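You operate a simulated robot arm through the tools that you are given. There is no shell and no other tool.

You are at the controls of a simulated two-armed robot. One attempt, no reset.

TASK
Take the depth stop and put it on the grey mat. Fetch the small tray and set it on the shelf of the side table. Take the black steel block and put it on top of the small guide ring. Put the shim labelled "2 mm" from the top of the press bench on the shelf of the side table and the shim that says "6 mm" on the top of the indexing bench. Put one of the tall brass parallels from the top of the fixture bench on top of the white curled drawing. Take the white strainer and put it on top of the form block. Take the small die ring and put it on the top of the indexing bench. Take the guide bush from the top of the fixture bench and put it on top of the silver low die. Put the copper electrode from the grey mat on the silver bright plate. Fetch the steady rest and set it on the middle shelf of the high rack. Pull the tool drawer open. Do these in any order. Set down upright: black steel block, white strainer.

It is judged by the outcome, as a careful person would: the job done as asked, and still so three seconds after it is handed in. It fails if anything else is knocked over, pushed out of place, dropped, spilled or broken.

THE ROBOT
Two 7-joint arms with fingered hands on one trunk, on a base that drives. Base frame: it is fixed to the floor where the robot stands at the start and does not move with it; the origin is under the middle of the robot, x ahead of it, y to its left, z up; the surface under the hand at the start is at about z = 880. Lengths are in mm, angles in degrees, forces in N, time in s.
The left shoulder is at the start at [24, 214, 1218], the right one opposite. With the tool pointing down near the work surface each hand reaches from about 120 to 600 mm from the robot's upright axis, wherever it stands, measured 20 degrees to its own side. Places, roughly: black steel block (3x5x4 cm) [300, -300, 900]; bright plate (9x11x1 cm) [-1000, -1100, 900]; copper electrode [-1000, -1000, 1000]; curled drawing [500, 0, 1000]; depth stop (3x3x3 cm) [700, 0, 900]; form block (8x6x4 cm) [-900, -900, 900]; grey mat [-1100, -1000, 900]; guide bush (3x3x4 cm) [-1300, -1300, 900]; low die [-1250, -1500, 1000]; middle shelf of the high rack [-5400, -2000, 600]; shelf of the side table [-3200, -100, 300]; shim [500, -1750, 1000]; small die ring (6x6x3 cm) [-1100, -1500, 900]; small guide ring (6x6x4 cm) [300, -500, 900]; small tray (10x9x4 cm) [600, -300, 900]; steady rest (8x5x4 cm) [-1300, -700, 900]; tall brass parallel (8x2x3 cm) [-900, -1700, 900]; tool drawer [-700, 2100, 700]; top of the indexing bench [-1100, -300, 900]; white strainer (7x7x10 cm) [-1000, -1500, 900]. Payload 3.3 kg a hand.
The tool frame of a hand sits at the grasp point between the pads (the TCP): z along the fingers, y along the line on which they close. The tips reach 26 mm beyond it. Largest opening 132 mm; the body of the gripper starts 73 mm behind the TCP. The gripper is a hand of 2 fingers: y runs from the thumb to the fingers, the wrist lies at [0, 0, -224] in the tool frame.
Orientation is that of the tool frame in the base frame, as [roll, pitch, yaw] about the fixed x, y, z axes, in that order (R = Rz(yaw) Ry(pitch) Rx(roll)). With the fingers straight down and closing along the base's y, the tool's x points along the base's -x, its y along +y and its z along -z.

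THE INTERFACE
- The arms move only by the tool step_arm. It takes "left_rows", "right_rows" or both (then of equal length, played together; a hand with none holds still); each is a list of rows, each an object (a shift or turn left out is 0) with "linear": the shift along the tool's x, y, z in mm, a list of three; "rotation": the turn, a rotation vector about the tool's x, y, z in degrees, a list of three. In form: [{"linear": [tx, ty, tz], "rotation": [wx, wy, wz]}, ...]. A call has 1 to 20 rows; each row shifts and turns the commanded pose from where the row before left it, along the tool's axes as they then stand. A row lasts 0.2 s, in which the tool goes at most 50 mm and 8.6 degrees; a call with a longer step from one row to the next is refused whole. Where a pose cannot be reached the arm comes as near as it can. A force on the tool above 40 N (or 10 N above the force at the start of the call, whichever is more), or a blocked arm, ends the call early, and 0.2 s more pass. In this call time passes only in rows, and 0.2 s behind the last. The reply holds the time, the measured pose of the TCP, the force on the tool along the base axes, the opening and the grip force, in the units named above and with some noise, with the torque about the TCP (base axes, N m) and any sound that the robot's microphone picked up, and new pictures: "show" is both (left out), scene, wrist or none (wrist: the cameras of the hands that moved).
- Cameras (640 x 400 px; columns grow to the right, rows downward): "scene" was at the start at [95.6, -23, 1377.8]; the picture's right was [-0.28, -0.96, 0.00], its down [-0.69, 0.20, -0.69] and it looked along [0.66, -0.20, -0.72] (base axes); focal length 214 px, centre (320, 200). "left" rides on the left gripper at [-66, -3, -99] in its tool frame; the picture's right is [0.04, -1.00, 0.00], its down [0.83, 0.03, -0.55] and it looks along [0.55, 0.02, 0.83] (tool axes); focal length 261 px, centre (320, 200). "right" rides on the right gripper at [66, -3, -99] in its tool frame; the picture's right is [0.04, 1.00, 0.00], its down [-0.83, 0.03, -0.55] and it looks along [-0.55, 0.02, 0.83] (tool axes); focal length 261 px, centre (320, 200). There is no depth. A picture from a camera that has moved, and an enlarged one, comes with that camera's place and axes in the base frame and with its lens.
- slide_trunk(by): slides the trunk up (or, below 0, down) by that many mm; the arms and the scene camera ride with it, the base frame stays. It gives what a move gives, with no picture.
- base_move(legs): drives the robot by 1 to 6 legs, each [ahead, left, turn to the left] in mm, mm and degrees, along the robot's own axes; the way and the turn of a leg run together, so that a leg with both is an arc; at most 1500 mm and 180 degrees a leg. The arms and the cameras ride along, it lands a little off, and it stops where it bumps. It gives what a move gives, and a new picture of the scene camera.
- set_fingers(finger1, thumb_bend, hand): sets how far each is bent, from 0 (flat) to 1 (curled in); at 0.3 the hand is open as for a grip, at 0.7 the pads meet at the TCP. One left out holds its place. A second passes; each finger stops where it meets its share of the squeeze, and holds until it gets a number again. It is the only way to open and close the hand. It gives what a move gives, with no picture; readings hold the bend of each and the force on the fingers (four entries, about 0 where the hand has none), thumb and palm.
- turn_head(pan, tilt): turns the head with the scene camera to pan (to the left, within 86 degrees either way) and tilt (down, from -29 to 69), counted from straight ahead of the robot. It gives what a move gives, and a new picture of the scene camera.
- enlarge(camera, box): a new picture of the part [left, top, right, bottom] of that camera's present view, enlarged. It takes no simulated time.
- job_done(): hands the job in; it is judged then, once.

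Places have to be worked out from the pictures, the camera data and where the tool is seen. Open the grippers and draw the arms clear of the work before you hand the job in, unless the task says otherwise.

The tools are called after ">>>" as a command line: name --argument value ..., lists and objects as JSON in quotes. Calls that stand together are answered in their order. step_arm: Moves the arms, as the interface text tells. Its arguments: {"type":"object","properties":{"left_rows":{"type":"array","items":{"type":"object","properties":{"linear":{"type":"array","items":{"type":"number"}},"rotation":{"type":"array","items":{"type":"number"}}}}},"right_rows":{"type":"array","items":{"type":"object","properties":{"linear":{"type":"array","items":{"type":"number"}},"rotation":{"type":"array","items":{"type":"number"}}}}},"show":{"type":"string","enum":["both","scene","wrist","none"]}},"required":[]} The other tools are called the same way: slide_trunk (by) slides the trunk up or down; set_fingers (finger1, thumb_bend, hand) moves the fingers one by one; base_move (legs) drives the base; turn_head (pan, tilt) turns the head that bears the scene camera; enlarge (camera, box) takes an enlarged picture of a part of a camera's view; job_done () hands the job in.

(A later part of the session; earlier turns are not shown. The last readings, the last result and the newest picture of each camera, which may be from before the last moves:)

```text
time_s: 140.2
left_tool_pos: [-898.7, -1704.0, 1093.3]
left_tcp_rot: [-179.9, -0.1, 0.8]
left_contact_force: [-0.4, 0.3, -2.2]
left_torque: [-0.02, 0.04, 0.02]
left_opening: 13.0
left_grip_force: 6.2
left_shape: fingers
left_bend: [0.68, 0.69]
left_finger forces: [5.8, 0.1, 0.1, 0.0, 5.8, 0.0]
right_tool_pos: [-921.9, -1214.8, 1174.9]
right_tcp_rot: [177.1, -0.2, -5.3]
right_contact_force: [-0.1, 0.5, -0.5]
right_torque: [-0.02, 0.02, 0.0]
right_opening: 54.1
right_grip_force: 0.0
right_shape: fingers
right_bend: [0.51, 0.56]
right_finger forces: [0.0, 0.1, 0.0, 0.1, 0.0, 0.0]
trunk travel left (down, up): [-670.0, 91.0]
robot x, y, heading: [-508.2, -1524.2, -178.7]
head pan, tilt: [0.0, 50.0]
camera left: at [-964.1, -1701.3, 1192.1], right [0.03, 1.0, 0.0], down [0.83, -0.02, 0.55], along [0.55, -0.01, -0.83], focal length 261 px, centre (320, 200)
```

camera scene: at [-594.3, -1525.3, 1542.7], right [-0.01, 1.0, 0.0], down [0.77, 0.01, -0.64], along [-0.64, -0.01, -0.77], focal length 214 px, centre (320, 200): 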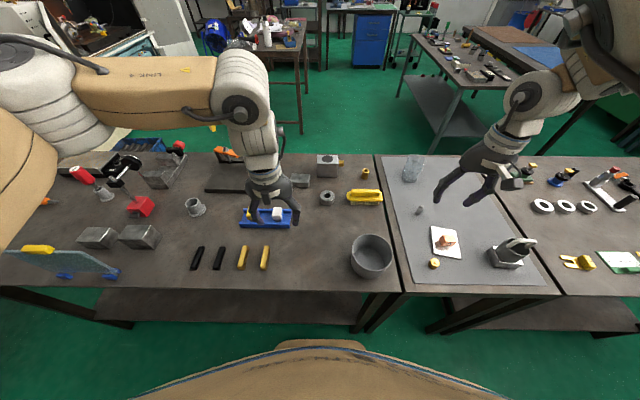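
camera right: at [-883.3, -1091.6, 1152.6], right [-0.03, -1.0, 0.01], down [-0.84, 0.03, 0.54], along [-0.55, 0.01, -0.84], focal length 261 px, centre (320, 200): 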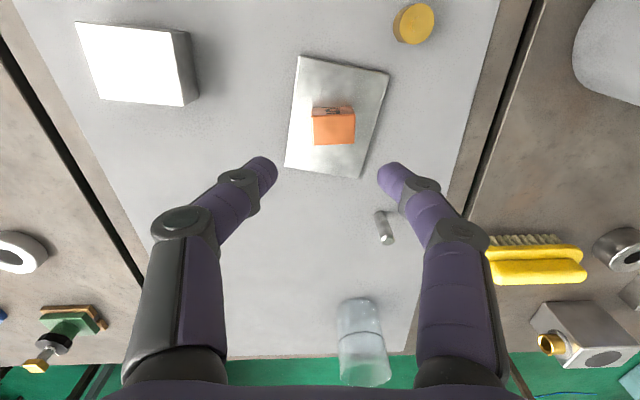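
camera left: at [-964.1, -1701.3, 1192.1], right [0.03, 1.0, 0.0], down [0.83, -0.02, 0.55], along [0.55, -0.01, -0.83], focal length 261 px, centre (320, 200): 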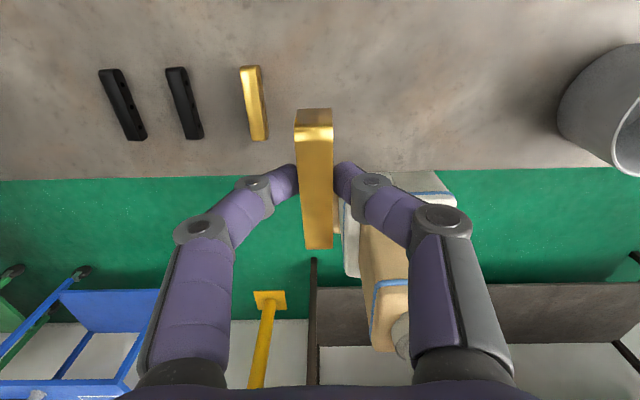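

The parallel is held firmly. I back into the aisle, turn around toward the press bench and drive to the drawing.

>>> base_move --legs '[[-250, 0, 0], [0, 0, 179]]'

>>> base_move --legs '[[0, 1340, 0]]'

```text
time_s: 149.4
left_tool_pos: [135.6, -1342.9, 1092.3]
left_tcp_rot: [-179.9, 0.0, -179.8]
left_contact_force: [0.2, -0.2, -2.9]
left_torque: [-0.03, -0.04, 0.02]
left_opening: 12.7
left_grip_force: 5.8
left_shape: fingers
left_bend: [0.68, 0.69]
left_finger forces: [5.5, 0.0, 0.0, 0.0, 5.3, 0.1]
right_tool_pos: [152.1, -1831.9, 1174.7]
right_tcp_rot: [177.2, -0.3, 174.1]
right_contact_force: [-0.4, 0.0, 0.2]
right_torque: [-0.01, -0.03, -0.01]
right_opening: 54.2
right_grip_force: 0.1
right_shape: fingers
right_bend: [0.51, 0.56]
right_finger forces: [0.0, 0.1, 0.1, 0.0, 0.0, 0.0]
trunk travel left (down, up): [-670.0, 91.0]
robot x, y, heading: [-256.7, -1516.8, 0.6]
head pan, tilt: [0.0, 50.0]
camera scene: at [-167.9, -1519.1, 1542.7], right [0.01, -1.0, 0.0], down [-0.77, 0.0, -0.64], along [0.64, 0.0, -0.77], focal length 214 px, centre (320, 200)
```

scene: 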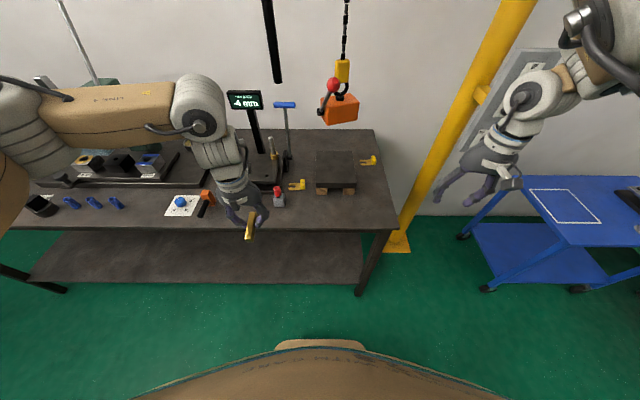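

```text
time_s: 156.1
left_tool_pos: [136.4, 1.7, 1092.9]
left_tcp_rot: [-179.9, 0.1, 179.6]
left_contact_force: [-0.1, 0.0, -2.4]
left_torque: [-0.02, 0.0, -0.01]
left_opening: 12.8
left_grip_force: 5.2
left_shape: fingers
left_bend: [0.68, 0.69]
left_finger forces: [5.4, 0.0, 0.0, 0.1, 5.4, 0.0]
right_tool_pos: [148.8, -487.1, 1174.4]
right_tcp_rot: [177.2, -0.4, 173.4]
right_contact_force: [0.5, 0.0, 0.9]
right_torque: [-0.01, -0.02, 0.0]
right_opening: 54.1
right_grip_force: 0.0
right_shape: fingers
right_bend: [0.51, 0.56]
right_finger forces: [0.0, 0.0, 0.0, 0.0, 0.0, 0.0]
trunk travel left (down, up): [-670.0, 91.0]
robot x, y, heading: [-258.9, -170.0, -0.1]
head pan, tilt: [0.0, 50.0]
camera scene: at [-168.4, -171.4, 1542.7], right [0.0, -1.0, 0.0], down [-0.77, 0.0, -0.64], along [0.64, 0.0, -0.77], focal length 214 px, centre (320, 200)
```

scene: 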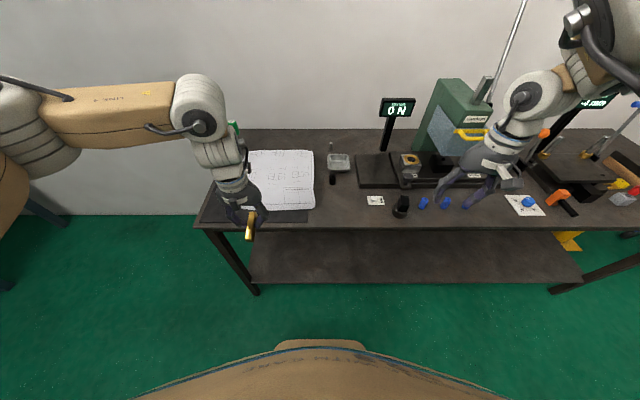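

I drive forward 290 mm to bring the parallel over the drawing.

>>> base_move --legs '[[290, 0, 0]]'

>>> enlarge --camera "left" --box '[0, 0, 640, 399]'

>>> enlarge --camera "scene" --box '[160, 80, 360, 240]'

```text
time_s: 158.1
left_tool_pos: [428.7, -1.6, 1091.8]
left_tcp_rot: [-179.9, -0.2, 179.5]
left_contact_force: [-0.3, 0.0, -2.1]
left_torque: [0.0, -0.01, -0.01]
left_opening: 12.7
left_grip_force: 5.6
left_shape: fingers
left_bend: [0.68, 0.69]
left_finger forces: [5.5, 0.1, 0.1, 0.0, 5.4, 0.0]
right_tool_pos: [438.0, -491.7, 1175.0]
right_tcp_rot: [177.1, -0.2, 173.2]
right_contact_force: [0.9, -0.6, 0.2]
right_torque: [-0.01, 0.02, -0.01]
right_opening: 54.3
right_grip_force: 0.1
right_shape: fingers
right_bend: [0.51, 0.56]
right_finger forces: [0.0, 0.0, 0.0, 0.0, 0.0, 0.0]
trunk travel left (down, up): [-670.0, 91.0]
robot x, y, heading: [33.3, -173.1, -0.5]
head pan, tilt: [0.0, 50.0]
camera scene: at [123.0, -173.7, 1542.6], right [-0.01, -1.0, 0.0], down [-0.77, 0.01, -0.64], along [0.64, 0.0, -0.77], focal length 214 px, centre (320, 200)
```

scene: 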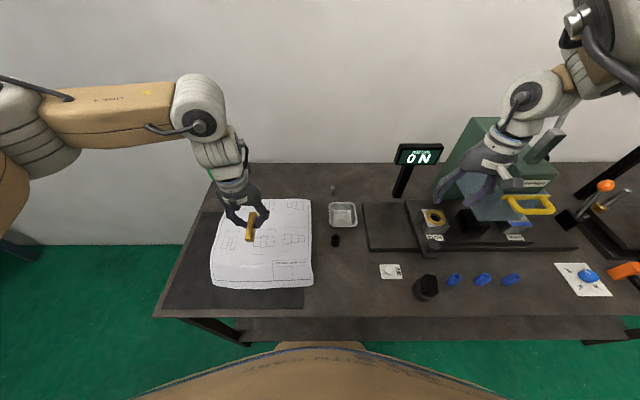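

```text
1.00 times, centred on (320, 200) of left (not enlarged: the box is as wide or as high as the picture)
camera zoom: at [494.1, -3.9, 1191.0], right [-0.05, -1.0, 0.0], down [-0.83, 0.04, 0.55], along [-0.55, 0.03, -0.83], focal length 261 px, centre (320, 200)
```

zoom: 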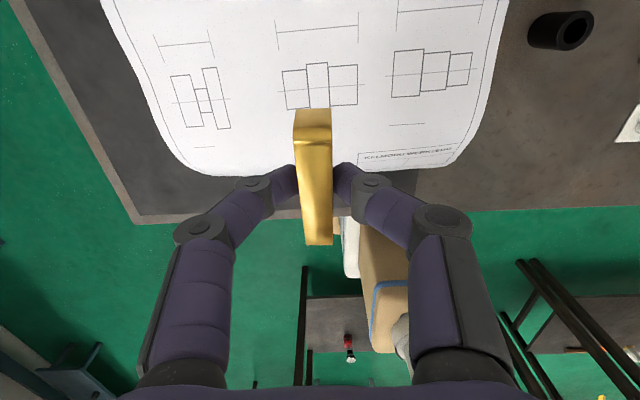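

```text
2.50 times, centred on (260, 160) of scene
camera zoom: at [123.0, -173.7, 1542.6], right [-0.01, -1.0, 0.0], down [-0.77, 0.01, -0.64], along [0.64, 0.0, -0.77], focal length 536 px, centre (470, 300)
```

zoom: 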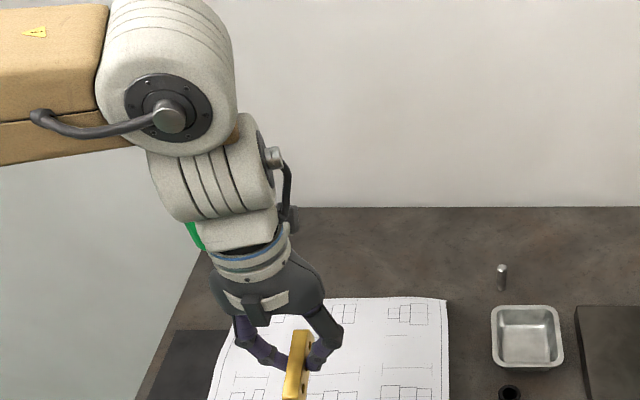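

The drawing spans x≈331–676, y≈-150–195. I move the parallel to its middle [500,20] and descend partway.

>>> step_arm --left_rows '[{"linear": [-36, 11, 10]}, {"linear": [-36, 11, 10]}, {"linear": [0, 0, 40]}, {"linear": [0, 0, 40]}, {"linear": [0, 0, 25]}]' --show "both"

>>> enlarge --camera "scene" --box '[200, 180, 330, 300]'

```text
time_s: 159.3
left_tool_pos: [500.9, 19.2, 971.1]
left_tcp_rot: [-180.0, 0.5, 179.6]
left_contact_force: [4.7, 0.9, 21.9]
left_torque: [0.12, -0.12, 0.03]
left_opening: 12.2
left_grip_force: 14.9
left_shape: fingers
left_bend: [0.71, 0.71]
left_finger forces: [16.5, 0.0, 0.0, 0.0, 13.1, 0.1]
right_tool_pos: [435.9, -492.1, 1175.9]
right_tcp_rot: [177.1, -0.1, 173.2]
right_contact_force: [-0.6, 0.9, 0.5]
right_torque: [0.02, -0.04, -0.03]
right_opening: 54.3
right_grip_force: 0.1
right_shape: fingers
right_bend: [0.51, 0.56]
right_finger forces: [0.1, 0.2, 0.0, 0.0, 0.1, 0.0]
trunk travel left (down, up): [-670.0, 91.0]
robot x, y, heading: [35.0, -170.4, -0.4]
head pan, tilt: [0.0, 50.0]
camera scene: at [118.4, -174.9, 1543.3], right [-0.01, -1.0, 0.0], down [-0.76, 0.01, -0.64], along [0.64, 0.0, -0.76], focal length 214 px, centre (320, 200)
camera left: at [565.0, 16.3, 1070.4], right [-0.05, -1.0, 0.0], down [-0.84, 0.04, 0.55], along [-0.54, 0.03, -0.84], focal length 261 px, centre (320, 200)
```

scene: 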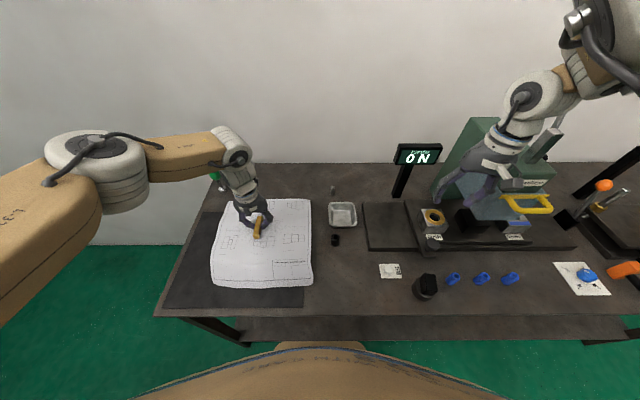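
left: 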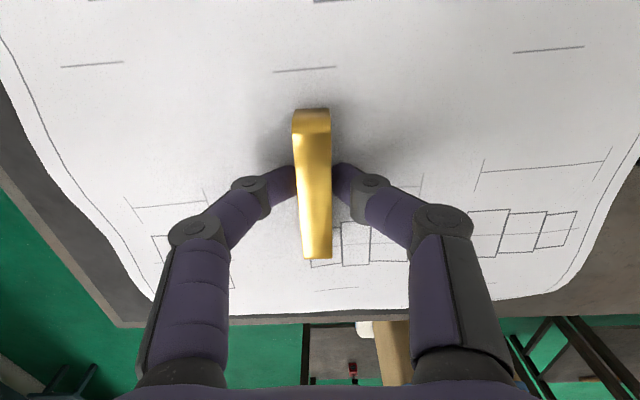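

```text
3.33 times, centred on (265, 240) of scene
camera zoom: at [118.4, -174.9, 1543.3], right [-0.01, -1.0, 0.0], down [-0.76, 0.01, -0.64], along [0.64, 0.0, -0.76], focal length 715 px, centre (503, 67)
```

zoom: 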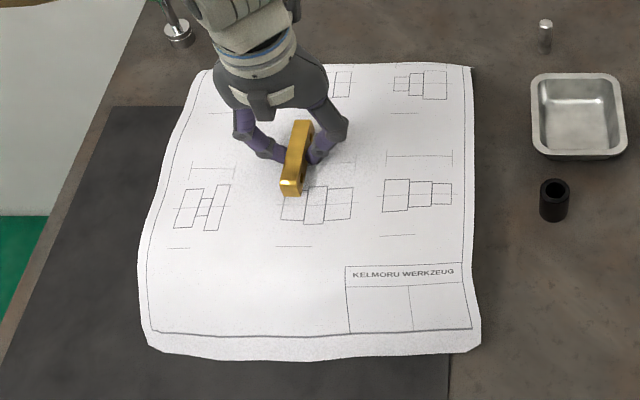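

Contact came early (22 N at TCP z≈971): the curled sheet's crest is at z≈939 here, level under the bar. I ease off the press before releasing.

>>> step_arm --left_rows '[{"linear": [0, 0, -1.5]}, {"linear": [0, 0, -1]}]' --show "none"

>>> step_arm --left_rows '[{"linear": [0, 0, -1]}]' --show "none"

```text
time_s: 159.9
left_tool_pos: [499.7, 19.2, 971.5]
left_tcp_rot: [-179.8, 0.1, 179.6]
left_contact_force: [7.7, 0.6, 21.4]
left_torque: [0.01, -0.13, -0.04]
left_opening: 12.1
left_grip_force: 15.5
left_shape: fingers
left_bend: [0.71, 0.71]
left_finger forces: [15.8, 0.0, 0.0, 0.0, 15.4, 0.0]
right_tool_pos: [437.8, -492.6, 1175.3]
right_tcp_rot: [176.9, -0.2, 173.2]
right_contact_force: [-0.7, 0.8, 0.5]
right_torque: [0.05, -0.01, -0.04]
right_opening: 54.2
right_grip_force: 0.1
right_shape: fingers
right_bend: [0.51, 0.56]
right_finger forces: [0.0, 0.1, 0.1, 0.0, 0.0, 0.1]
trunk travel left (down, up): [-670.0, 91.0]
robot x, y, heading: [30.4, -174.8, -0.6]
head pan, tilt: [0.0, 50.0]
```

```text
time_s: 160.3
left_tool_pos: [497.2, 19.6, 971.3]
left_tcp_rot: [-179.9, -0.1, 179.3]
left_contact_force: [5.7, -1.2, 14.4]
left_torque: [0.04, -0.09, 0.01]
left_opening: 12.5
left_grip_force: 12.8
left_shape: fingers
left_bend: [0.71, 0.71]
left_finger forces: [12.7, 0.0, 0.0, 0.1, 12.8, 0.0]
right_tool_pos: [437.2, -492.1, 1175.8]
right_tcp_rot: [177.1, -0.2, 173.2]
right_contact_force: [-0.2, -0.1, 0.3]
right_torque: [-0.01, -0.02, -0.01]
right_opening: 53.8
right_grip_force: 0.0
right_shape: fingers
right_bend: [0.51, 0.56]
right_finger forces: [0.0, 0.0, 0.0, 0.0, 0.0, 0.1]
trunk travel left (down, up): [-670.0, 91.0]
robot x, y, heading: [31.8, -176.0, -0.4]
head pan, tilt: [0.0, 50.0]
```

The residual force is friction; contact is near the bar's middle. I keep easing up until nearly unloaded.

>>> step_arm --left_rows '[{"linear": [0, 0, -1]}]' --show "none"

>>> step_arm --left_rows '[{"linear": [0, 0, -1]}]' --show "wrist"

>>> enlarge --camera "scene" --box '[230, 200, 290, 250]'

```text
time_s: 160.7
left_tool_pos: [496.8, 19.3, 972.5]
left_tcp_rot: [-179.9, -0.1, 179.5]
left_contact_force: [2.4, -0.8, 5.3]
left_torque: [-0.01, -0.04, 0.02]
left_opening: 12.4
left_grip_force: 7.9
left_shape: fingers
left_bend: [0.71, 0.69]
left_finger forces: [7.9, 0.0, 0.0, 0.0, 7.7, 0.1]
right_tool_pos: [437.8, -491.8, 1174.7]
right_tcp_rot: [177.1, -0.2, 173.2]
right_contact_force: [0.6, -0.6, 1.3]
right_torque: [-0.01, 0.04, 0.03]
right_opening: 54.3
right_grip_force: 0.1
right_shape: fingers
right_bend: [0.51, 0.56]
right_finger forces: [0.1, 0.0, 0.1, 0.1, 0.0, 0.1]
trunk travel left (down, up): [-670.0, 91.0]
robot x, y, heading: [26.2, -169.4, -0.3]
head pan, tilt: [0.0, 50.0]
```

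```text
time_s: 161.1
left_tool_pos: [498.0, 19.7, 973.3]
left_tcp_rot: [-179.8, -0.1, 179.5]
left_contact_force: [0.9, -0.8, 0.8]
left_torque: [-0.01, -0.01, 0.01]
left_opening: 12.9
left_grip_force: 6.3
left_shape: fingers
left_bend: [0.7, 0.69]
left_finger forces: [5.9, 0.0, 0.0, 0.0, 6.5, 0.1]
right_tool_pos: [438.0, -492.3, 1175.2]
right_tcp_rot: [177.1, -0.3, 173.1]
right_contact_force: [0.2, 0.5, 0.5]
right_torque: [0.01, -0.01, 0.04]
right_opening: 53.9
right_grip_force: 0.0
right_shape: fingers
right_bend: [0.51, 0.56]
right_finger forces: [0.0, 0.0, 0.0, 0.0, 0.1, 0.0]
trunk travel left (down, up): [-670.0, 91.0]
robot x, y, heading: [28.4, -174.0, -0.3]
head pan, tilt: [0.0, 50.0]
camera left: at [564.8, 17.3, 1071.2], right [-0.05, -1.0, 0.0], down [-0.83, 0.04, 0.55], along [-0.55, 0.03, -0.83], focal length 261 px, centre (320, 200)
```

left: 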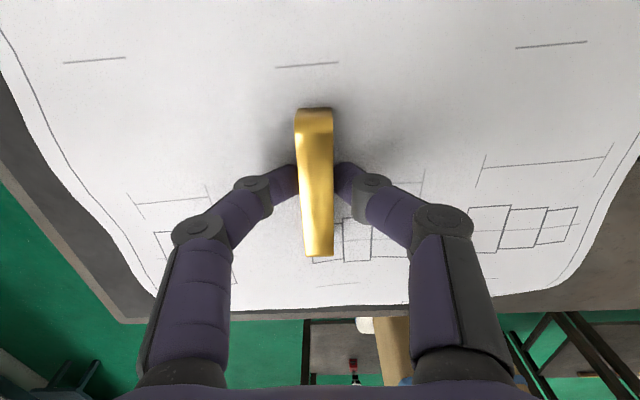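

```text
8.00 times, centred on (260, 225) of scene
camera zoom: at [121.8, -173.9, 1542.6], right [-0.01, -1.0, 0.0], down [-0.77, 0.01, -0.64], along [0.64, 0.0, -0.77], focal length 1716 px, centre (800, 0)
```

zoom: 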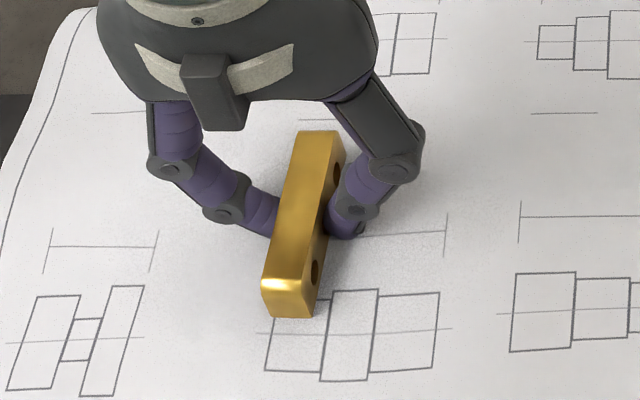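

The forces suggest the bar is resting on a slope (crest closer to the robot, ~x=428, z≈957). I lift it, shift toward the crest and try again there.

>>> step_arm --left_rows '[{"linear": [0, 0, -20]}, {"linear": [0, 0, -25]}, {"linear": [35, 0, 0]}, {"linear": [35, 0, 0]}]' --show "both"

>>> enlarge --camera "scene" --box '[200, 180, 330, 300]'

```text
time_s: 162.1
left_tool_pos: [428.6, 22.2, 1018.3]
left_tcp_rot: [-179.9, 0.0, 179.4]
left_contact_force: [-0.2, -0.1, -2.5]
left_torque: [0.0, -0.05, 0.0]
left_opening: 12.8
left_grip_force: 4.9
left_shape: fingers
left_bend: [0.69, 0.69]
left_finger forces: [5.6, 0.0, 0.1, 0.1, 5.6, 0.0]
right_tool_pos: [435.9, -491.2, 1176.0]
right_tcp_rot: [177.2, -0.2, 173.2]
right_contact_force: [0.0, 0.8, 0.3]
right_torque: [-0.01, 0.03, 0.03]
right_opening: 54.1
right_grip_force: 0.1
right_shape: fingers
right_bend: [0.51, 0.56]
right_finger forces: [0.0, 0.1, 0.0, 0.1, 0.0, 0.0]
trunk travel left (down, up): [-670.0, 91.0]
robot x, y, heading: [30.8, -171.2, -0.4]
head pan, tilt: [0.0, 50.0]
camera scene: at [121.4, -173.7, 1542.7], right [-0.01, -1.0, 0.0], down [-0.77, 0.01, -0.64], along [0.64, 0.0, -0.77], focal length 214 px, centre (320, 200)
camera left: at [494.6, 18.8, 1116.7], right [-0.05, -1.0, 0.0], down [-0.83, 0.04, 0.55], along [-0.55, 0.03, -0.83], focal length 261 px, centre (320, 200)
```

scene: 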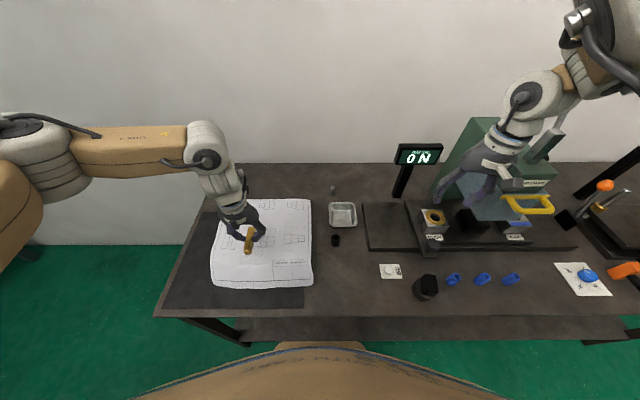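
left: 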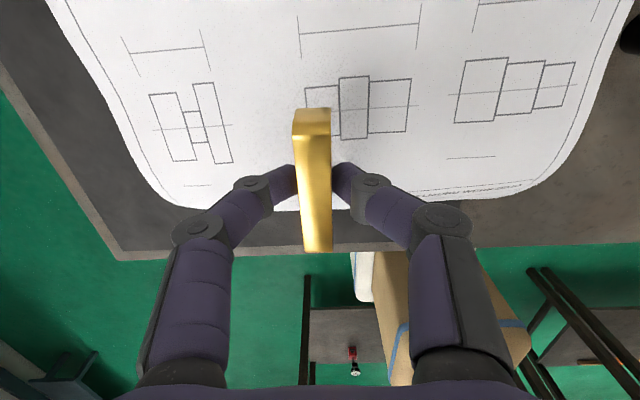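

```text
3.33 times, centred on (265, 240) of scene
camera zoom: at [121.4, -173.7, 1542.7], right [-0.01, -1.0, 0.0], down [-0.77, 0.01, -0.64], along [0.64, 0.0, -0.77], focal length 715 px, centre (503, 67)
```

zoom: 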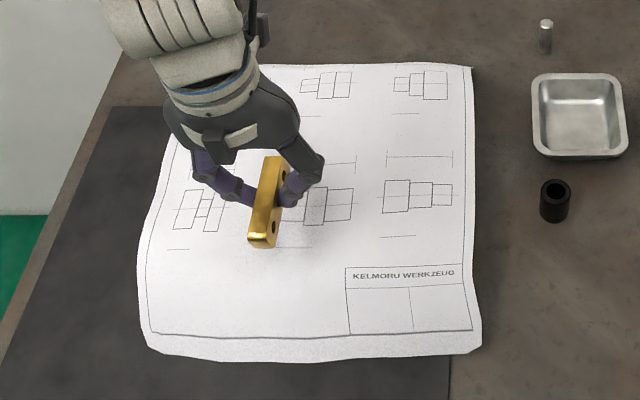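

I lower slowly toward the crest at x≈428, watching the force.

>>> step_arm --left_rows '[{"linear": [0, 0, 8]}, {"linear": [0, 0, 6]}, {"linear": [0, 0, 4]}]' --show "none"

>>> step_arm --left_rows '[{"linear": [0, 0, 3]}, {"linear": [0, 0, 2]}]' --show "none"

>>> step_arm --left_rows '[{"linear": [0, 0, 2]}, {"linear": [0, 0, 2]}]' --show "none"

```text
time_s: 162.9
left_tool_pos: [429.8, 21.3, 1000.2]
left_tcp_rot: [-180.0, 0.1, 179.5]
left_contact_force: [-0.5, 0.3, -2.3]
left_torque: [-0.02, 0.03, 0.01]
left_opening: 13.0
left_grip_force: 6.0
left_shape: fingers
left_bend: [0.69, 0.69]
left_finger forces: [5.7, 0.0, 0.0, 0.1, 5.5, 0.0]
right_tool_pos: [436.6, -490.7, 1175.3]
right_tcp_rot: [177.0, -0.3, 173.2]
right_contact_force: [-0.3, -0.3, 0.5]
right_torque: [-0.01, -0.02, 0.01]
right_opening: 54.0
right_grip_force: 0.0
right_shape: fingers
right_bend: [0.51, 0.56]
right_finger forces: [0.0, 0.1, 0.1, 0.0, 0.0, 0.1]
trunk travel left (down, up): [-670.0, 91.0]
robot x, y, heading: [32.8, -172.6, -0.5]
head pan, tilt: [0.0, 50.0]
```

```text
time_s: 163.5
left_tool_pos: [429.5, 20.1, 995.1]
left_tcp_rot: [-179.9, 0.0, 179.4]
left_contact_force: [-0.2, -0.6, -2.5]
left_torque: [0.02, -0.02, 0.01]
left_opening: 13.0
left_grip_force: 5.5
left_shape: fingers
left_bend: [0.69, 0.69]
left_finger forces: [5.7, 0.1, 0.1, 0.1, 5.6, 0.0]
right_tool_pos: [438.0, -490.9, 1174.9]
right_tcp_rot: [177.0, -0.3, 173.2]
right_contact_force: [-0.3, 0.6, 0.9]
right_torque: [-0.01, 0.0, -0.01]
right_opening: 54.0
right_grip_force: 0.0
right_shape: fingers
right_bend: [0.51, 0.56]
right_finger forces: [0.0, 0.1, 0.0, 0.0, 0.1, 0.0]
trunk travel left (down, up): [-670.0, 91.0]
robot x, y, heading: [34.3, -173.6, -0.4]
head pan, tilt: [0.0, 50.0]
```

```text
time_s: 164.1
left_tool_pos: [428.5, 21.0, 992.2]
left_tcp_rot: [-180.0, 0.0, 179.5]
left_contact_force: [0.7, -0.4, -2.7]
left_torque: [0.04, 0.0, 0.02]
left_opening: 12.9
left_grip_force: 5.6
left_shape: fingers
left_bend: [0.69, 0.69]
left_finger forces: [5.6, 0.0, 0.0, 0.1, 5.6, 0.1]
right_tool_pos: [438.3, -490.7, 1174.5]
right_tcp_rot: [177.1, -0.3, 173.2]
right_contact_force: [0.3, 0.4, -0.3]
right_torque: [0.02, -0.01, 0.0]
right_opening: 54.4
right_grip_force: 0.1
right_shape: fingers
right_bend: [0.51, 0.56]
right_finger forces: [0.0, 0.0, 0.0, 0.1, 0.0, 0.0]
trunk travel left (down, up): [-670.0, 91.0]
robot x, y, heading: [30.5, -173.1, -0.6]
head pan, tilt: [0.0, 50.0]
```

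No contact yet at z≈992; I keep lowering in 2 mm steps.

>>> step_arm --left_rows '[{"linear": [0, 0, 2]}, {"linear": [0, 0, 2]}]' --show "none"

>>> step_arm --left_rows '[{"linear": [0, 0, 2]}]' --show "none"

>>> step_arm --left_rows '[{"linear": [0, 0, 2]}]' --show "none"

>>> step_arm --left_rows '[{"linear": [0, 0, 2]}]' --show "none"

```text
time_s: 164.7
left_tool_pos: [428.1, 20.5, 987.9]
left_tcp_rot: [-180.0, -0.1, 179.5]
left_contact_force: [-0.1, -0.1, -2.4]
left_torque: [-0.04, -0.04, 0.0]
left_opening: 13.2
left_grip_force: 6.1
left_shape: fingers
left_bend: [0.69, 0.69]
left_finger forces: [5.7, 0.0, 0.0, 0.1, 5.7, 0.0]
right_tool_pos: [438.1, -491.2, 1175.4]
right_tcp_rot: [177.1, -0.4, 173.1]
right_contact_force: [-0.6, -0.3, -0.3]
right_torque: [-0.04, -0.01, 0.01]
right_opening: 53.7
right_grip_force: 0.1
right_shape: fingers
right_bend: [0.51, 0.56]
right_finger forces: [0.1, 0.1, 0.0, 0.1, 0.0, 0.0]
trunk travel left (down, up): [-670.0, 91.0]
robot x, y, heading: [34.4, -175.8, -0.0]
head pan, tilt: [0.0, 50.0]
```

```text
time_s: 165.1
left_tool_pos: [428.7, 21.0, 985.3]
left_tcp_rot: [-179.8, -0.1, 179.5]
left_contact_force: [-0.4, -0.7, -0.8]
left_torque: [0.03, -0.01, 0.03]
left_opening: 12.9
left_grip_force: 5.3
left_shape: fingers
left_bend: [0.69, 0.69]
left_finger forces: [5.6, 0.1, 0.0, 0.1, 5.6, 0.0]
right_tool_pos: [437.1, -491.3, 1173.8]
right_tcp_rot: [177.1, -0.3, 173.2]
right_contact_force: [-0.5, 0.4, 0.3]
right_torque: [0.01, 0.0, 0.02]
right_opening: 54.1
right_grip_force: 0.2
right_shape: fingers
right_bend: [0.51, 0.56]
right_finger forces: [0.0, 0.0, 0.1, 0.1, 0.1, 0.0]
trunk travel left (down, up): [-670.0, 91.0]
robot x, y, heading: [33.1, -174.8, -0.4]
head pan, tilt: [0.0, 50.0]
```

```text
time_s: 165.5
left_tool_pos: [429.5, 20.6, 983.5]
left_tcp_rot: [-179.9, 0.1, 179.4]
left_contact_force: [-1.3, -0.1, -2.5]
left_torque: [-0.02, -0.03, 0.01]
left_opening: 13.0
left_grip_force: 5.3
left_shape: fingers
left_bend: [0.69, 0.69]
left_finger forces: [5.7, 0.0, 0.0, 0.0, 5.6, 0.0]
right_tool_pos: [438.7, -492.3, 1174.0]
right_tcp_rot: [177.0, -0.4, 173.2]
right_contact_force: [0.6, 0.5, 0.1]
right_torque: [0.03, 0.0, 0.01]
right_opening: 54.2
right_grip_force: 0.0
right_shape: fingers
right_bend: [0.51, 0.56]
right_finger forces: [0.0, 0.0, 0.2, 0.0, 0.0, 0.1]
trunk travel left (down, up): [-670.0, 91.0]
robot x, y, heading: [30.5, -171.5, -0.4]
head pan, tilt: [0.0, 50.0]
```

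```text
time_s: 165.9
left_tool_pos: [429.7, 20.4, 980.8]
left_tcp_rot: [-179.8, -0.1, 179.5]
left_contact_force: [-0.5, 0.3, -2.4]
left_torque: [-0.01, -0.02, -0.01]
left_opening: 13.1
left_grip_force: 5.7
left_shape: fingers
left_bend: [0.69, 0.69]
left_finger forces: [5.7, 0.0, 0.0, 0.0, 5.6, 0.0]
right_tool_pos: [438.2, -491.6, 1174.7]
right_tcp_rot: [177.1, -0.3, 173.2]
right_contact_force: [-0.6, 0.5, -1.1]
right_torque: [-0.01, 0.03, -0.03]
right_opening: 54.2
right_grip_force: 0.0
right_shape: fingers
right_bend: [0.51, 0.56]
right_finger forces: [0.0, 0.0, 0.1, 0.0, 0.1, 0.0]
trunk travel left (down, up): [-670.0, 91.0]
robot x, y, heading: [31.2, -170.3, -0.3]
head pan, tilt: [0.0, 50.0]
```

>>> step_arm --left_rows '[{"linear": [0, 0, 2]}, {"linear": [0, 0, 1.5]}]' --show "none"

>>> step_arm --left_rows '[{"linear": [0, 0, 1.5]}, {"linear": [0, 0, 1.5]}]' --show "wrist"

>>> enlarge --camera "scene" --box '[215, 210, 285, 270]'

```text
time_s: 166.5
left_tool_pos: [429.8, 19.9, 977.9]
left_tcp_rot: [-179.9, 0.0, 179.5]
left_contact_force: [0.2, -1.4, -1.9]
left_torque: [-0.02, -0.01, -0.01]
left_opening: 12.9
left_grip_force: 5.6
left_shape: fingers
left_bend: [0.69, 0.69]
left_finger forces: [5.7, 0.0, 0.0, 0.0, 5.6, 0.0]
right_tool_pos: [438.0, -490.7, 1174.1]
right_tcp_rot: [177.2, -0.3, 173.2]
right_contact_force: [0.1, -0.1, -0.2]
right_torque: [0.01, -0.02, 0.01]
right_opening: 54.2
right_grip_force: 0.1
right_shape: fingers
right_bend: [0.51, 0.56]
right_finger forces: [0.0, 0.0, 0.1, 0.1, 0.0, 0.0]
trunk travel left (down, up): [-670.0, 91.0]
robot x, y, heading: [30.5, -173.4, -0.4]
head pan, tilt: [0.0, 50.0]
```

```text
time_s: 167.1
left_tool_pos: [428.8, 19.9, 975.3]
left_tcp_rot: [-179.9, 0.1, 179.4]
left_contact_force: [0.0, -0.5, -1.6]
left_torque: [0.03, 0.01, 0.0]
left_opening: 12.9
left_grip_force: 5.7
left_shape: fingers
left_bend: [0.69, 0.69]
left_finger forces: [5.8, 0.1, 0.1, 0.0, 5.6, 0.0]
right_tool_pos: [437.1, -491.8, 1175.1]
right_tcp_rot: [177.1, -0.3, 173.3]
right_contact_force: [-0.4, -0.6, -0.2]
right_torque: [-0.03, 0.01, -0.02]
right_opening: 53.9
right_grip_force: 0.1
right_shape: fingers
right_bend: [0.51, 0.56]
right_finger forces: [0.0, 0.1, 0.0, 0.0, 0.0, 0.0]
trunk travel left (down, up): [-670.0, 91.0]
robot x, y, heading: [32.3, -170.0, -0.5]
head pan, tilt: [0.0, 50.0]
camera left: at [495.6, 17.8, 1073.6], right [-0.05, -1.0, 0.0], down [-0.83, 0.04, 0.55], along [-0.55, 0.03, -0.83], focal length 261 px, centre (320, 200)
```

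left: 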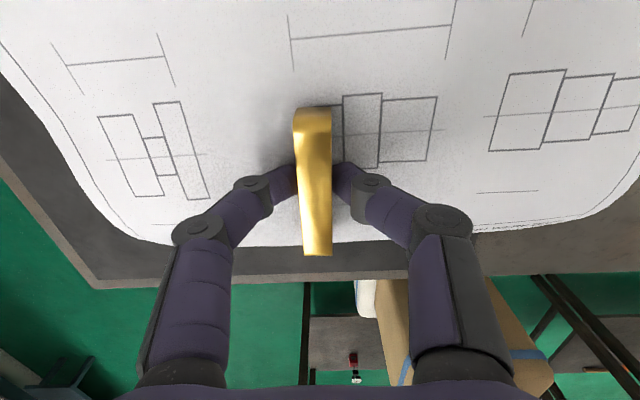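

```text
6.67 times, centred on (250, 240) of scene
camera zoom: at [122.0, -173.7, 1542.7], right [-0.01, -1.0, 0.0], down [-0.77, 0.01, -0.64], along [0.64, 0.0, -0.77], focal length 1430 px, centre (787, -67)
```

zoom: 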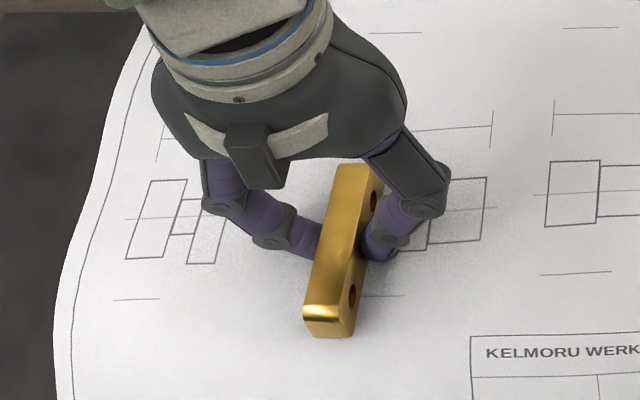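

Nearly touching; I go on by 1 mm steps to read the contact direction here.

>>> step_arm --left_rows '[{"linear": [0, 0, 1]}, {"linear": [0, 0, 1]}]' --show "none"

>>> step_arm --left_rows '[{"linear": [0, 0, 1.5]}]' --show "none"

>>> step_arm --left_rows '[{"linear": [0, 0, 1.5]}]' --show "wrist"

```text
time_s: 167.7
left_tool_pos: [428.6, 20.4, 973.8]
left_tcp_rot: [-179.9, 0.0, 179.5]
left_contact_force: [0.3, 0.5, 4.2]
left_torque: [0.03, 0.04, 0.02]
left_opening: 12.9
left_grip_force: 6.7
left_shape: fingers
left_bend: [0.7, 0.69]
left_finger forces: [7.1, 0.0, 0.0, 0.1, 6.7, 0.0]
right_tool_pos: [437.5, -491.8, 1174.3]
right_tcp_rot: [177.0, -0.2, 173.2]
right_contact_force: [-0.7, -0.3, 0.7]
right_torque: [0.03, 0.0, -0.03]
right_opening: 54.2
right_grip_force: 0.0
right_shape: fingers
right_bend: [0.51, 0.56]
right_finger forces: [0.0, 0.1, 0.1, 0.0, 0.0, 0.0]
trunk travel left (down, up): [-670.0, 91.0]
robot x, y, heading: [36.1, -171.7, -0.7]
head pan, tilt: [0.0, 50.0]
```

```text
time_s: 168.1
left_tool_pos: [430.1, 20.4, 973.8]
left_tcp_rot: [-179.9, 0.1, 179.5]
left_contact_force: [-0.4, 0.9, 15.5]
left_torque: [0.11, 0.06, -0.03]
left_opening: 12.4
left_grip_force: 11.7
left_shape: fingers
left_bend: [0.71, 0.69]
left_finger forces: [13.5, 0.1, 0.1, 0.0, 9.9, 0.0]
right_tool_pos: [437.0, -491.6, 1175.5]
right_tcp_rot: [177.2, -0.2, 173.3]
right_contact_force: [0.6, -0.3, 0.5]
right_torque: [-0.03, -0.02, 0.02]
right_opening: 54.0
right_grip_force: 0.1
right_shape: fingers
right_bend: [0.51, 0.56]
right_finger forces: [0.0, 0.0, 0.0, 0.1, 0.0, 0.0]
trunk travel left (down, up): [-670.0, 91.0]
robot x, y, heading: [31.4, -173.2, -0.6]
head pan, tilt: [0.0, 50.0]
```

```text
time_s: 168.5
left_tool_pos: [428.8, 19.1, 971.9]
left_tcp_rot: [-179.8, 0.2, 179.5]
left_contact_force: [1.2, 0.6, 30.0]
left_torque: [0.16, 0.07, -0.02]
left_opening: 12.7
left_grip_force: 18.9
left_shape: fingers
left_bend: [0.71, 0.71]
left_finger forces: [20.3, 0.1, 0.0, 0.0, 17.7, 0.0]
right_tool_pos: [435.5, -492.8, 1174.6]
right_tcp_rot: [177.2, -0.3, 173.2]
right_contact_force: [0.7, 0.3, 0.4]
right_torque: [0.0, -0.03, -0.01]
right_opening: 54.0
right_grip_force: 0.1
right_shape: fingers
right_bend: [0.51, 0.56]
right_finger forces: [0.0, 0.0, 0.1, 0.0, 0.0, 0.1]
trunk travel left (down, up): [-670.0, 91.0]
robot x, y, heading: [31.0, -175.1, -0.3]
head pan, tilt: [0.0, 50.0]
camera left: at [495.1, 16.9, 1070.8], right [-0.05, -1.0, 0.0], down [-0.83, 0.04, 0.55], along [-0.55, 0.03, -0.84], focal length 261 px, centre (320, 200)
```

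left: 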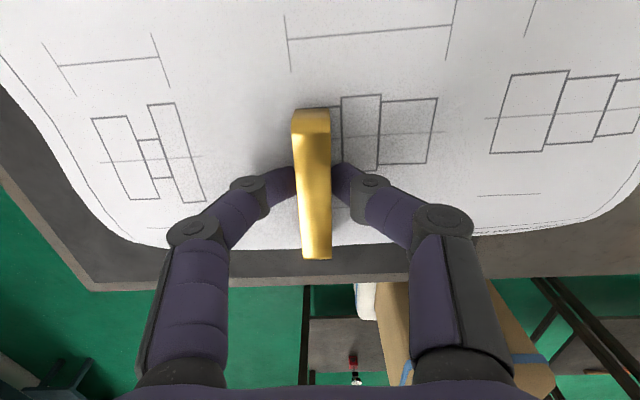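

Here the contact force is purely vertical, so the sheet is level. I ease off to near zero and release.

>>> step_arm --left_rows '[{"linear": [0, 0, -1.5]}, {"linear": [0, 0, -1.3]}]' --show "none"

>>> step_arm --left_rows '[{"linear": [0, 0, -1]}]' --show "none"

```text
time_s: 169.1
left_tool_pos: [428.0, 19.2, 973.4]
left_tcp_rot: [-179.8, 0.0, 179.5]
left_contact_force: [4.2, -0.9, 12.4]
left_torque: [-0.01, -0.07, 0.0]
left_opening: 12.3
left_grip_force: 12.7
left_shape: fingers
left_bend: [0.71, 0.69]
left_finger forces: [12.0, 0.0, 0.0, 0.0, 12.0, 0.1]
right_tool_pos: [438.2, -491.9, 1174.6]
right_tcp_rot: [177.1, -0.3, 173.2]
right_contact_force: [-0.4, 0.5, 0.0]
right_torque: [0.01, 0.0, 0.01]
right_opening: 54.0
right_grip_force: 0.0
right_shape: fingers
right_bend: [0.51, 0.56]
right_finger forces: [0.1, 0.1, 0.0, 0.0, 0.0, 0.1]
trunk travel left (down, up): [-670.0, 91.0]
robot x, y, heading: [31.1, -174.9, -0.5]
head pan, tilt: [0.0, 50.0]
```

```text
time_s: 169.5
left_tool_pos: [428.0, 21.7, 973.2]
left_tcp_rot: [-179.9, -0.2, 179.4]
left_contact_force: [2.4, -0.5, 3.4]
left_torque: [-0.01, -0.04, 0.0]
left_opening: 12.4
left_grip_force: 6.8
left_shape: fingers
left_bend: [0.7, 0.69]
left_finger forces: [6.9, 0.0, 0.0, 0.1, 7.5, 0.1]
right_tool_pos: [438.2, -491.3, 1175.2]
right_tcp_rot: [177.0, -0.3, 173.1]
right_contact_force: [-0.4, 0.5, 0.4]
right_torque: [-0.01, -0.04, 0.03]
right_opening: 54.1
right_grip_force: 0.0
right_shape: fingers
right_bend: [0.51, 0.56]
right_finger forces: [0.1, 0.1, 0.0, 0.0, 0.0, 0.0]
trunk travel left (down, up): [-670.0, 91.0]
robot x, y, heading: [32.7, -170.7, -0.3]
head pan, tilt: [0.0, 50.0]
```

Nearly unloaded. I open just enough to free the bar and lift away.

>>> set_fingers --hand "left" --finger1 0.62 --thumb_bend 0.62

>>> step_arm --left_rows '[{"linear": [0, 0, -6]}, {"linear": [0, 0, -15]}, {"linear": [0, 0, -35]}, {"linear": [0, 0, -45]}]' --show "both"

>>> enlarge --camera "scene" --box '[200, 190, 330, 300]'

```text
time_s: 170.5
left_tool_pos: [428.5, 20.8, 974.1]
left_tcp_rot: [-179.9, 0.1, 179.5]
left_contact_force: [-0.9, 2.7, 14.3]
left_torque: [0.09, 0.06, -0.03]
left_opening: 17.0
left_grip_force: 7.0
left_shape: fingers
left_bend: [0.66, 0.65]
left_finger forces: [7.4, 0.1, 0.1, 0.1, 6.6, 0.0]
right_tool_pos: [437.8, -490.8, 1174.8]
right_tcp_rot: [177.1, -0.2, 173.2]
right_contact_force: [0.3, 0.6, -0.3]
right_torque: [-0.03, -0.01, 0.0]
right_opening: 53.9
right_grip_force: 0.0
right_shape: fingers
right_bend: [0.51, 0.56]
right_finger forces: [0.0, 0.1, 0.0, 0.0, 0.1, 0.0]
trunk travel left (down, up): [-670.0, 91.0]
robot x, y, heading: [31.6, -173.0, -0.3]
head pan, tilt: [0.0, 50.0]
```

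```text
time_s: 171.5
left_tool_pos: [429.7, 20.3, 1075.0]
left_tcp_rot: [-179.9, 0.0, 179.6]
left_contact_force: [0.5, 0.0, -0.5]
left_torque: [-0.02, 0.0, -0.02]
left_opening: 26.0
left_grip_force: 0.1
left_shape: fingers
left_bend: [0.62, 0.62]
left_finger forces: [0.0, 0.0, 0.1, 0.0, 0.1, 0.0]
right_tool_pos: [437.6, -492.1, 1174.5]
right_tcp_rot: [177.0, -0.2, 173.1]
right_contact_force: [-0.1, 0.5, 0.0]
right_torque: [0.02, 0.0, -0.01]
right_opening: 54.0
right_grip_force: 0.2
right_shape: fingers
right_bend: [0.51, 0.56]
right_finger forces: [0.0, 0.0, 0.0, 0.0, 0.0, 0.1]
trunk travel left (down, up): [-670.0, 91.0]
robot x, y, heading: [29.8, -171.3, -0.6]
head pan, tilt: [0.0, 50.0]
camera scene: at [121.1, -174.2, 1542.8], right [-0.01, -1.0, 0.0], down [-0.77, 0.01, -0.64], along [0.64, 0.0, -0.77], focal length 214 px, centre (320, 200)
camera left: at [495.7, 17.4, 1174.1], right [-0.05, -1.0, 0.0], down [-0.83, 0.04, 0.55], along [-0.55, 0.03, -0.83], focal length 261 px, centre (320, 200)
```

scene: 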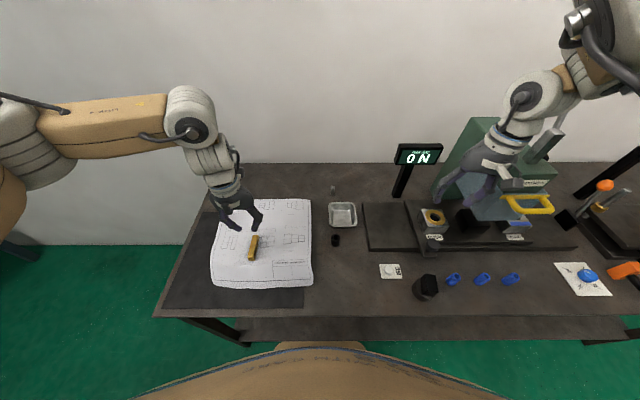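
left: 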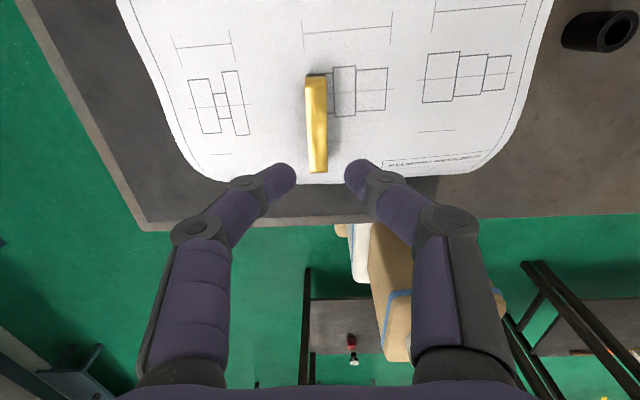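

```text
3.64 times, centred on (265, 245) of scene
camera zoom: at [121.1, -174.2, 1542.8], right [-0.01, -1.0, 0.0], down [-0.77, 0.01, -0.64], along [0.64, 0.0, -0.77], focal length 780 px, centre (520, 36)
```

zoom: 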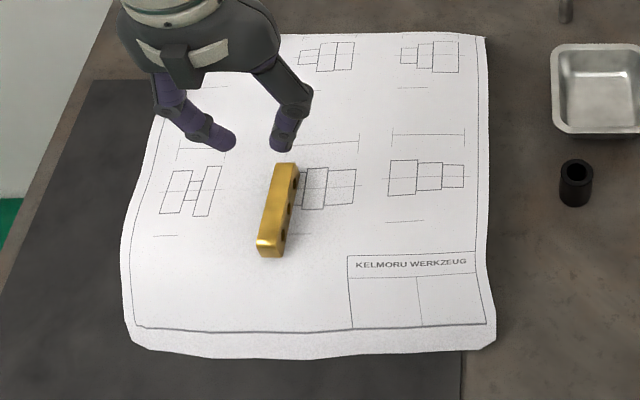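

The parallel lies steady on the drawing. Next the tray at about [588,-260]: I pull the right arm back, shift the base right, and lower the trunk for reach.

>>> step_arm --right_rows '[{"linear": [36, 0, 0]}, {"linear": [36, 0, 0]}, {"linear": [36, 0, 0]}]' --left_rows '[{"linear": [0, 0, -20]}, {"linear": [0, 0, -20]}, {"linear": [0, 0, -20]}]' --show "none"

>>> base_move --legs '[[-10, -260, 0]]'

>>> slide_trunk --by -150

```text
time_s: 172.3
left_tool_pos: [428.1, 21.5, 1135.9]
left_tcp_rot: [-179.9, 0.0, 179.6]
left_contact_force: [0.4, 0.3, -0.4]
left_torque: [-0.01, 0.0, 0.0]
left_opening: 26.1
left_grip_force: 0.1
left_shape: fingers
left_bend: [0.62, 0.62]
left_finger forces: [0.0, 0.0, 0.1, 0.0, 0.0, 0.0]
right_tool_pos: [327.9, -480.5, 1175.8]
right_tcp_rot: [175.5, -0.3, 171.6]
right_contact_force: [-0.4, -0.1, -0.2]
right_torque: [0.05, 0.01, 0.0]
right_opening: 54.4
right_grip_force: 0.1
right_shape: fingers
right_bend: [0.51, 0.56]
right_finger forces: [0.1, 0.0, 0.0, 0.1, 0.0, 0.0]
trunk travel left (down, up): [-670.0, 91.0]
robot x, y, heading: [31.1, -174.3, -0.2]
head pan, tilt: [0.0, 50.0]
```

```text
time_s: 174.2
left_tool_pos: [417.9, -244.9, 1134.0]
left_tcp_rot: [-179.9, 0.0, 179.3]
left_contact_force: [-0.3, -0.2, -0.5]
left_torque: [0.01, -0.04, -0.02]
left_opening: 25.9
left_grip_force: 0.1
left_shape: fingers
left_bend: [0.62, 0.62]
left_finger forces: [0.0, 0.0, 0.0, 0.1, 0.0, 0.0]
right_tool_pos: [318.2, -741.8, 1175.0]
right_tcp_rot: [175.5, -0.2, 171.9]
right_contact_force: [1.2, -0.6, 1.1]
right_torque: [0.02, -0.03, 0.04]
right_opening: 54.2
right_grip_force: 0.0
right_shape: fingers
right_bend: [0.51, 0.56]
right_finger forces: [0.0, 0.0, 0.1, 0.1, 0.0, 0.1]
trunk travel left (down, up): [-670.0, 91.0]
robot x, y, heading: [19.0, -436.0, -0.6]
head pan, tilt: [0.0, 50.0]
camera scene: at [109.4, -437.6, 1542.7], right [-0.01, -1.0, 0.0], down [-0.77, 0.01, -0.64], along [0.64, -0.01, -0.77], focal length 214 px, centre (320, 200)
```

scene: 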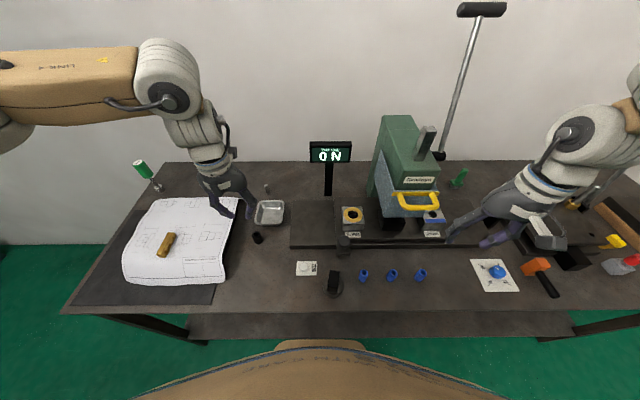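

```text
time_s: 175.9
left_tool_pos: [416.7, -243.9, 985.5]
left_tcp_rot: [-179.9, 0.0, 179.3]
left_contact_force: [0.0, 0.4, 0.3]
left_torque: [0.04, -0.03, -0.03]
left_opening: 26.2
left_grip_force: 0.0
left_shape: fingers
left_bend: [0.62, 0.62]
left_finger forces: [0.1, 0.0, 0.0, 0.0, 0.1, 0.0]
right_tool_pos: [316.9, -743.1, 1024.6]
right_tcp_rot: [173.8, -0.5, 170.3]
right_contact_force: [0.6, 0.5, -0.6]
right_torque: [0.02, 0.02, 0.03]
right_opening: 54.2
right_grip_force: 0.0
right_shape: fingers
right_bend: [0.51, 0.56]
right_finger forces: [0.0, 0.0, 0.1, 0.0, 0.0, 0.0]
trunk travel left (down, up): [-520.0, 241.0]
robot x, y, heading: [17.8, -433.8, -0.7]
head pan, tilt: [0.0, 50.0]
```

I raise and extend the left hand toward the tray, tilting it forward ~21° to look at the tray.

>>> step_arm --left_rows '[{"linear": [-35, -5, -25]}, {"linear": [-40, -5, -25]}, {"linear": [-40, -5, -15]}, {"rotation": [0, -7, 0]}, {"rotation": [0, -7, 0]}, {"rotation": [0, -7, 0]}]' --show "wrist"

>>> enlarge --camera "left" --box '[240, 40, 440, 180]'

>>> set_fingers --hand "left" --finger1 0.3 --thumb_bend 0.3

```text
time_s: 177.3
left_tool_pos: [532.7, -257.8, 1049.6]
left_tcp_rot: [-179.9, 21.3, 179.4]
left_contact_force: [0.4, -0.8, -0.2]
left_torque: [-0.07, -0.02, 0.01]
left_opening: 26.3
left_grip_force: 0.0
left_shape: fingers
left_bend: [0.62, 0.62]
left_finger forces: [0.0, 0.0, 0.0, 0.0, 0.0, 0.1]
right_tool_pos: [317.6, -740.4, 1025.7]
right_tcp_rot: [173.8, -0.4, 170.6]
right_contact_force: [-0.4, -0.4, -0.1]
right_torque: [-0.01, 0.0, -0.03]
right_opening: 54.2
right_grip_force: 0.2
right_shape: fingers
right_bend: [0.51, 0.56]
right_finger forces: [0.0, 0.0, 0.0, 0.0, 0.0, 0.1]
trunk travel left (down, up): [-520.0, 241.0]
robot x, y, heading: [18.5, -437.2, -0.7]
head pan, tilt: [0.0, 50.0]
camera left: at [558.2, -260.3, 1166.1], right [-0.05, -1.0, -0.01], down [-0.98, 0.05, 0.21], along [-0.21, 0.02, -0.98], focal length 261 px, centre (320, 200)
```

left: 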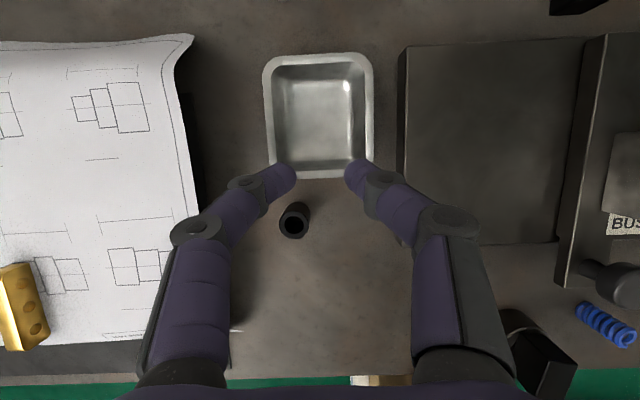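

```text
2.86 times, centred on (340, 110) of left
camera zoom: at [558.2, -260.3, 1166.1], right [-0.05, -1.0, -0.01], down [-0.98, 0.05, 0.21], along [-0.21, 0.02, -0.98], focal length 745 px, centre (263, 457)
```

zoom: 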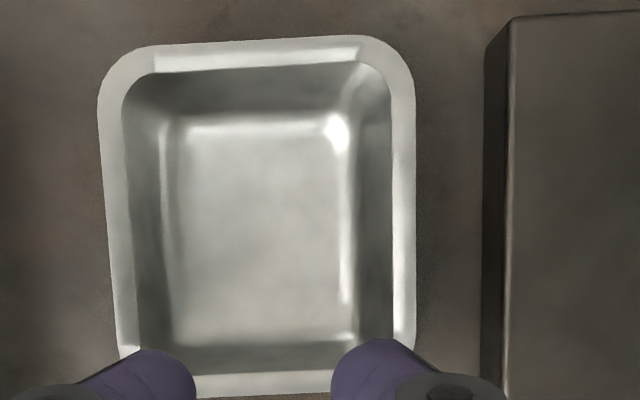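

```text
time_s: 178.3
left_tool_pos: [532.5, -259.6, 1050.2]
left_tcp_rot: [-179.8, 21.0, 179.4]
left_contact_force: [-0.4, 0.0, 0.1]
left_torque: [0.0, 0.01, -0.01]
left_opening: 132.9
left_grip_force: 0.0
left_shape: fingers
left_bend: [0.3, 0.3]
left_finger forces: [0.0, 0.0, 0.0, 0.1, 0.0, 0.1]
right_tool_pos: [317.8, -741.9, 1025.4]
right_tcp_rot: [173.7, -0.3, 170.4]
right_contact_force: [0.0, 0.0, -0.1]
right_torque: [-0.02, -0.01, -0.06]
right_opening: 54.2
right_grip_force: 0.1
right_shape: fingers
right_bend: [0.51, 0.56]
right_finger forces: [0.0, 0.0, 0.1, 0.0, 0.0, 0.1]
trunk travel left (down, up): [-520.0, 241.0]
robot x, y, heading: [18.1, -437.2, -0.7]
head pan, tilt: [0.0, 50.0]
```

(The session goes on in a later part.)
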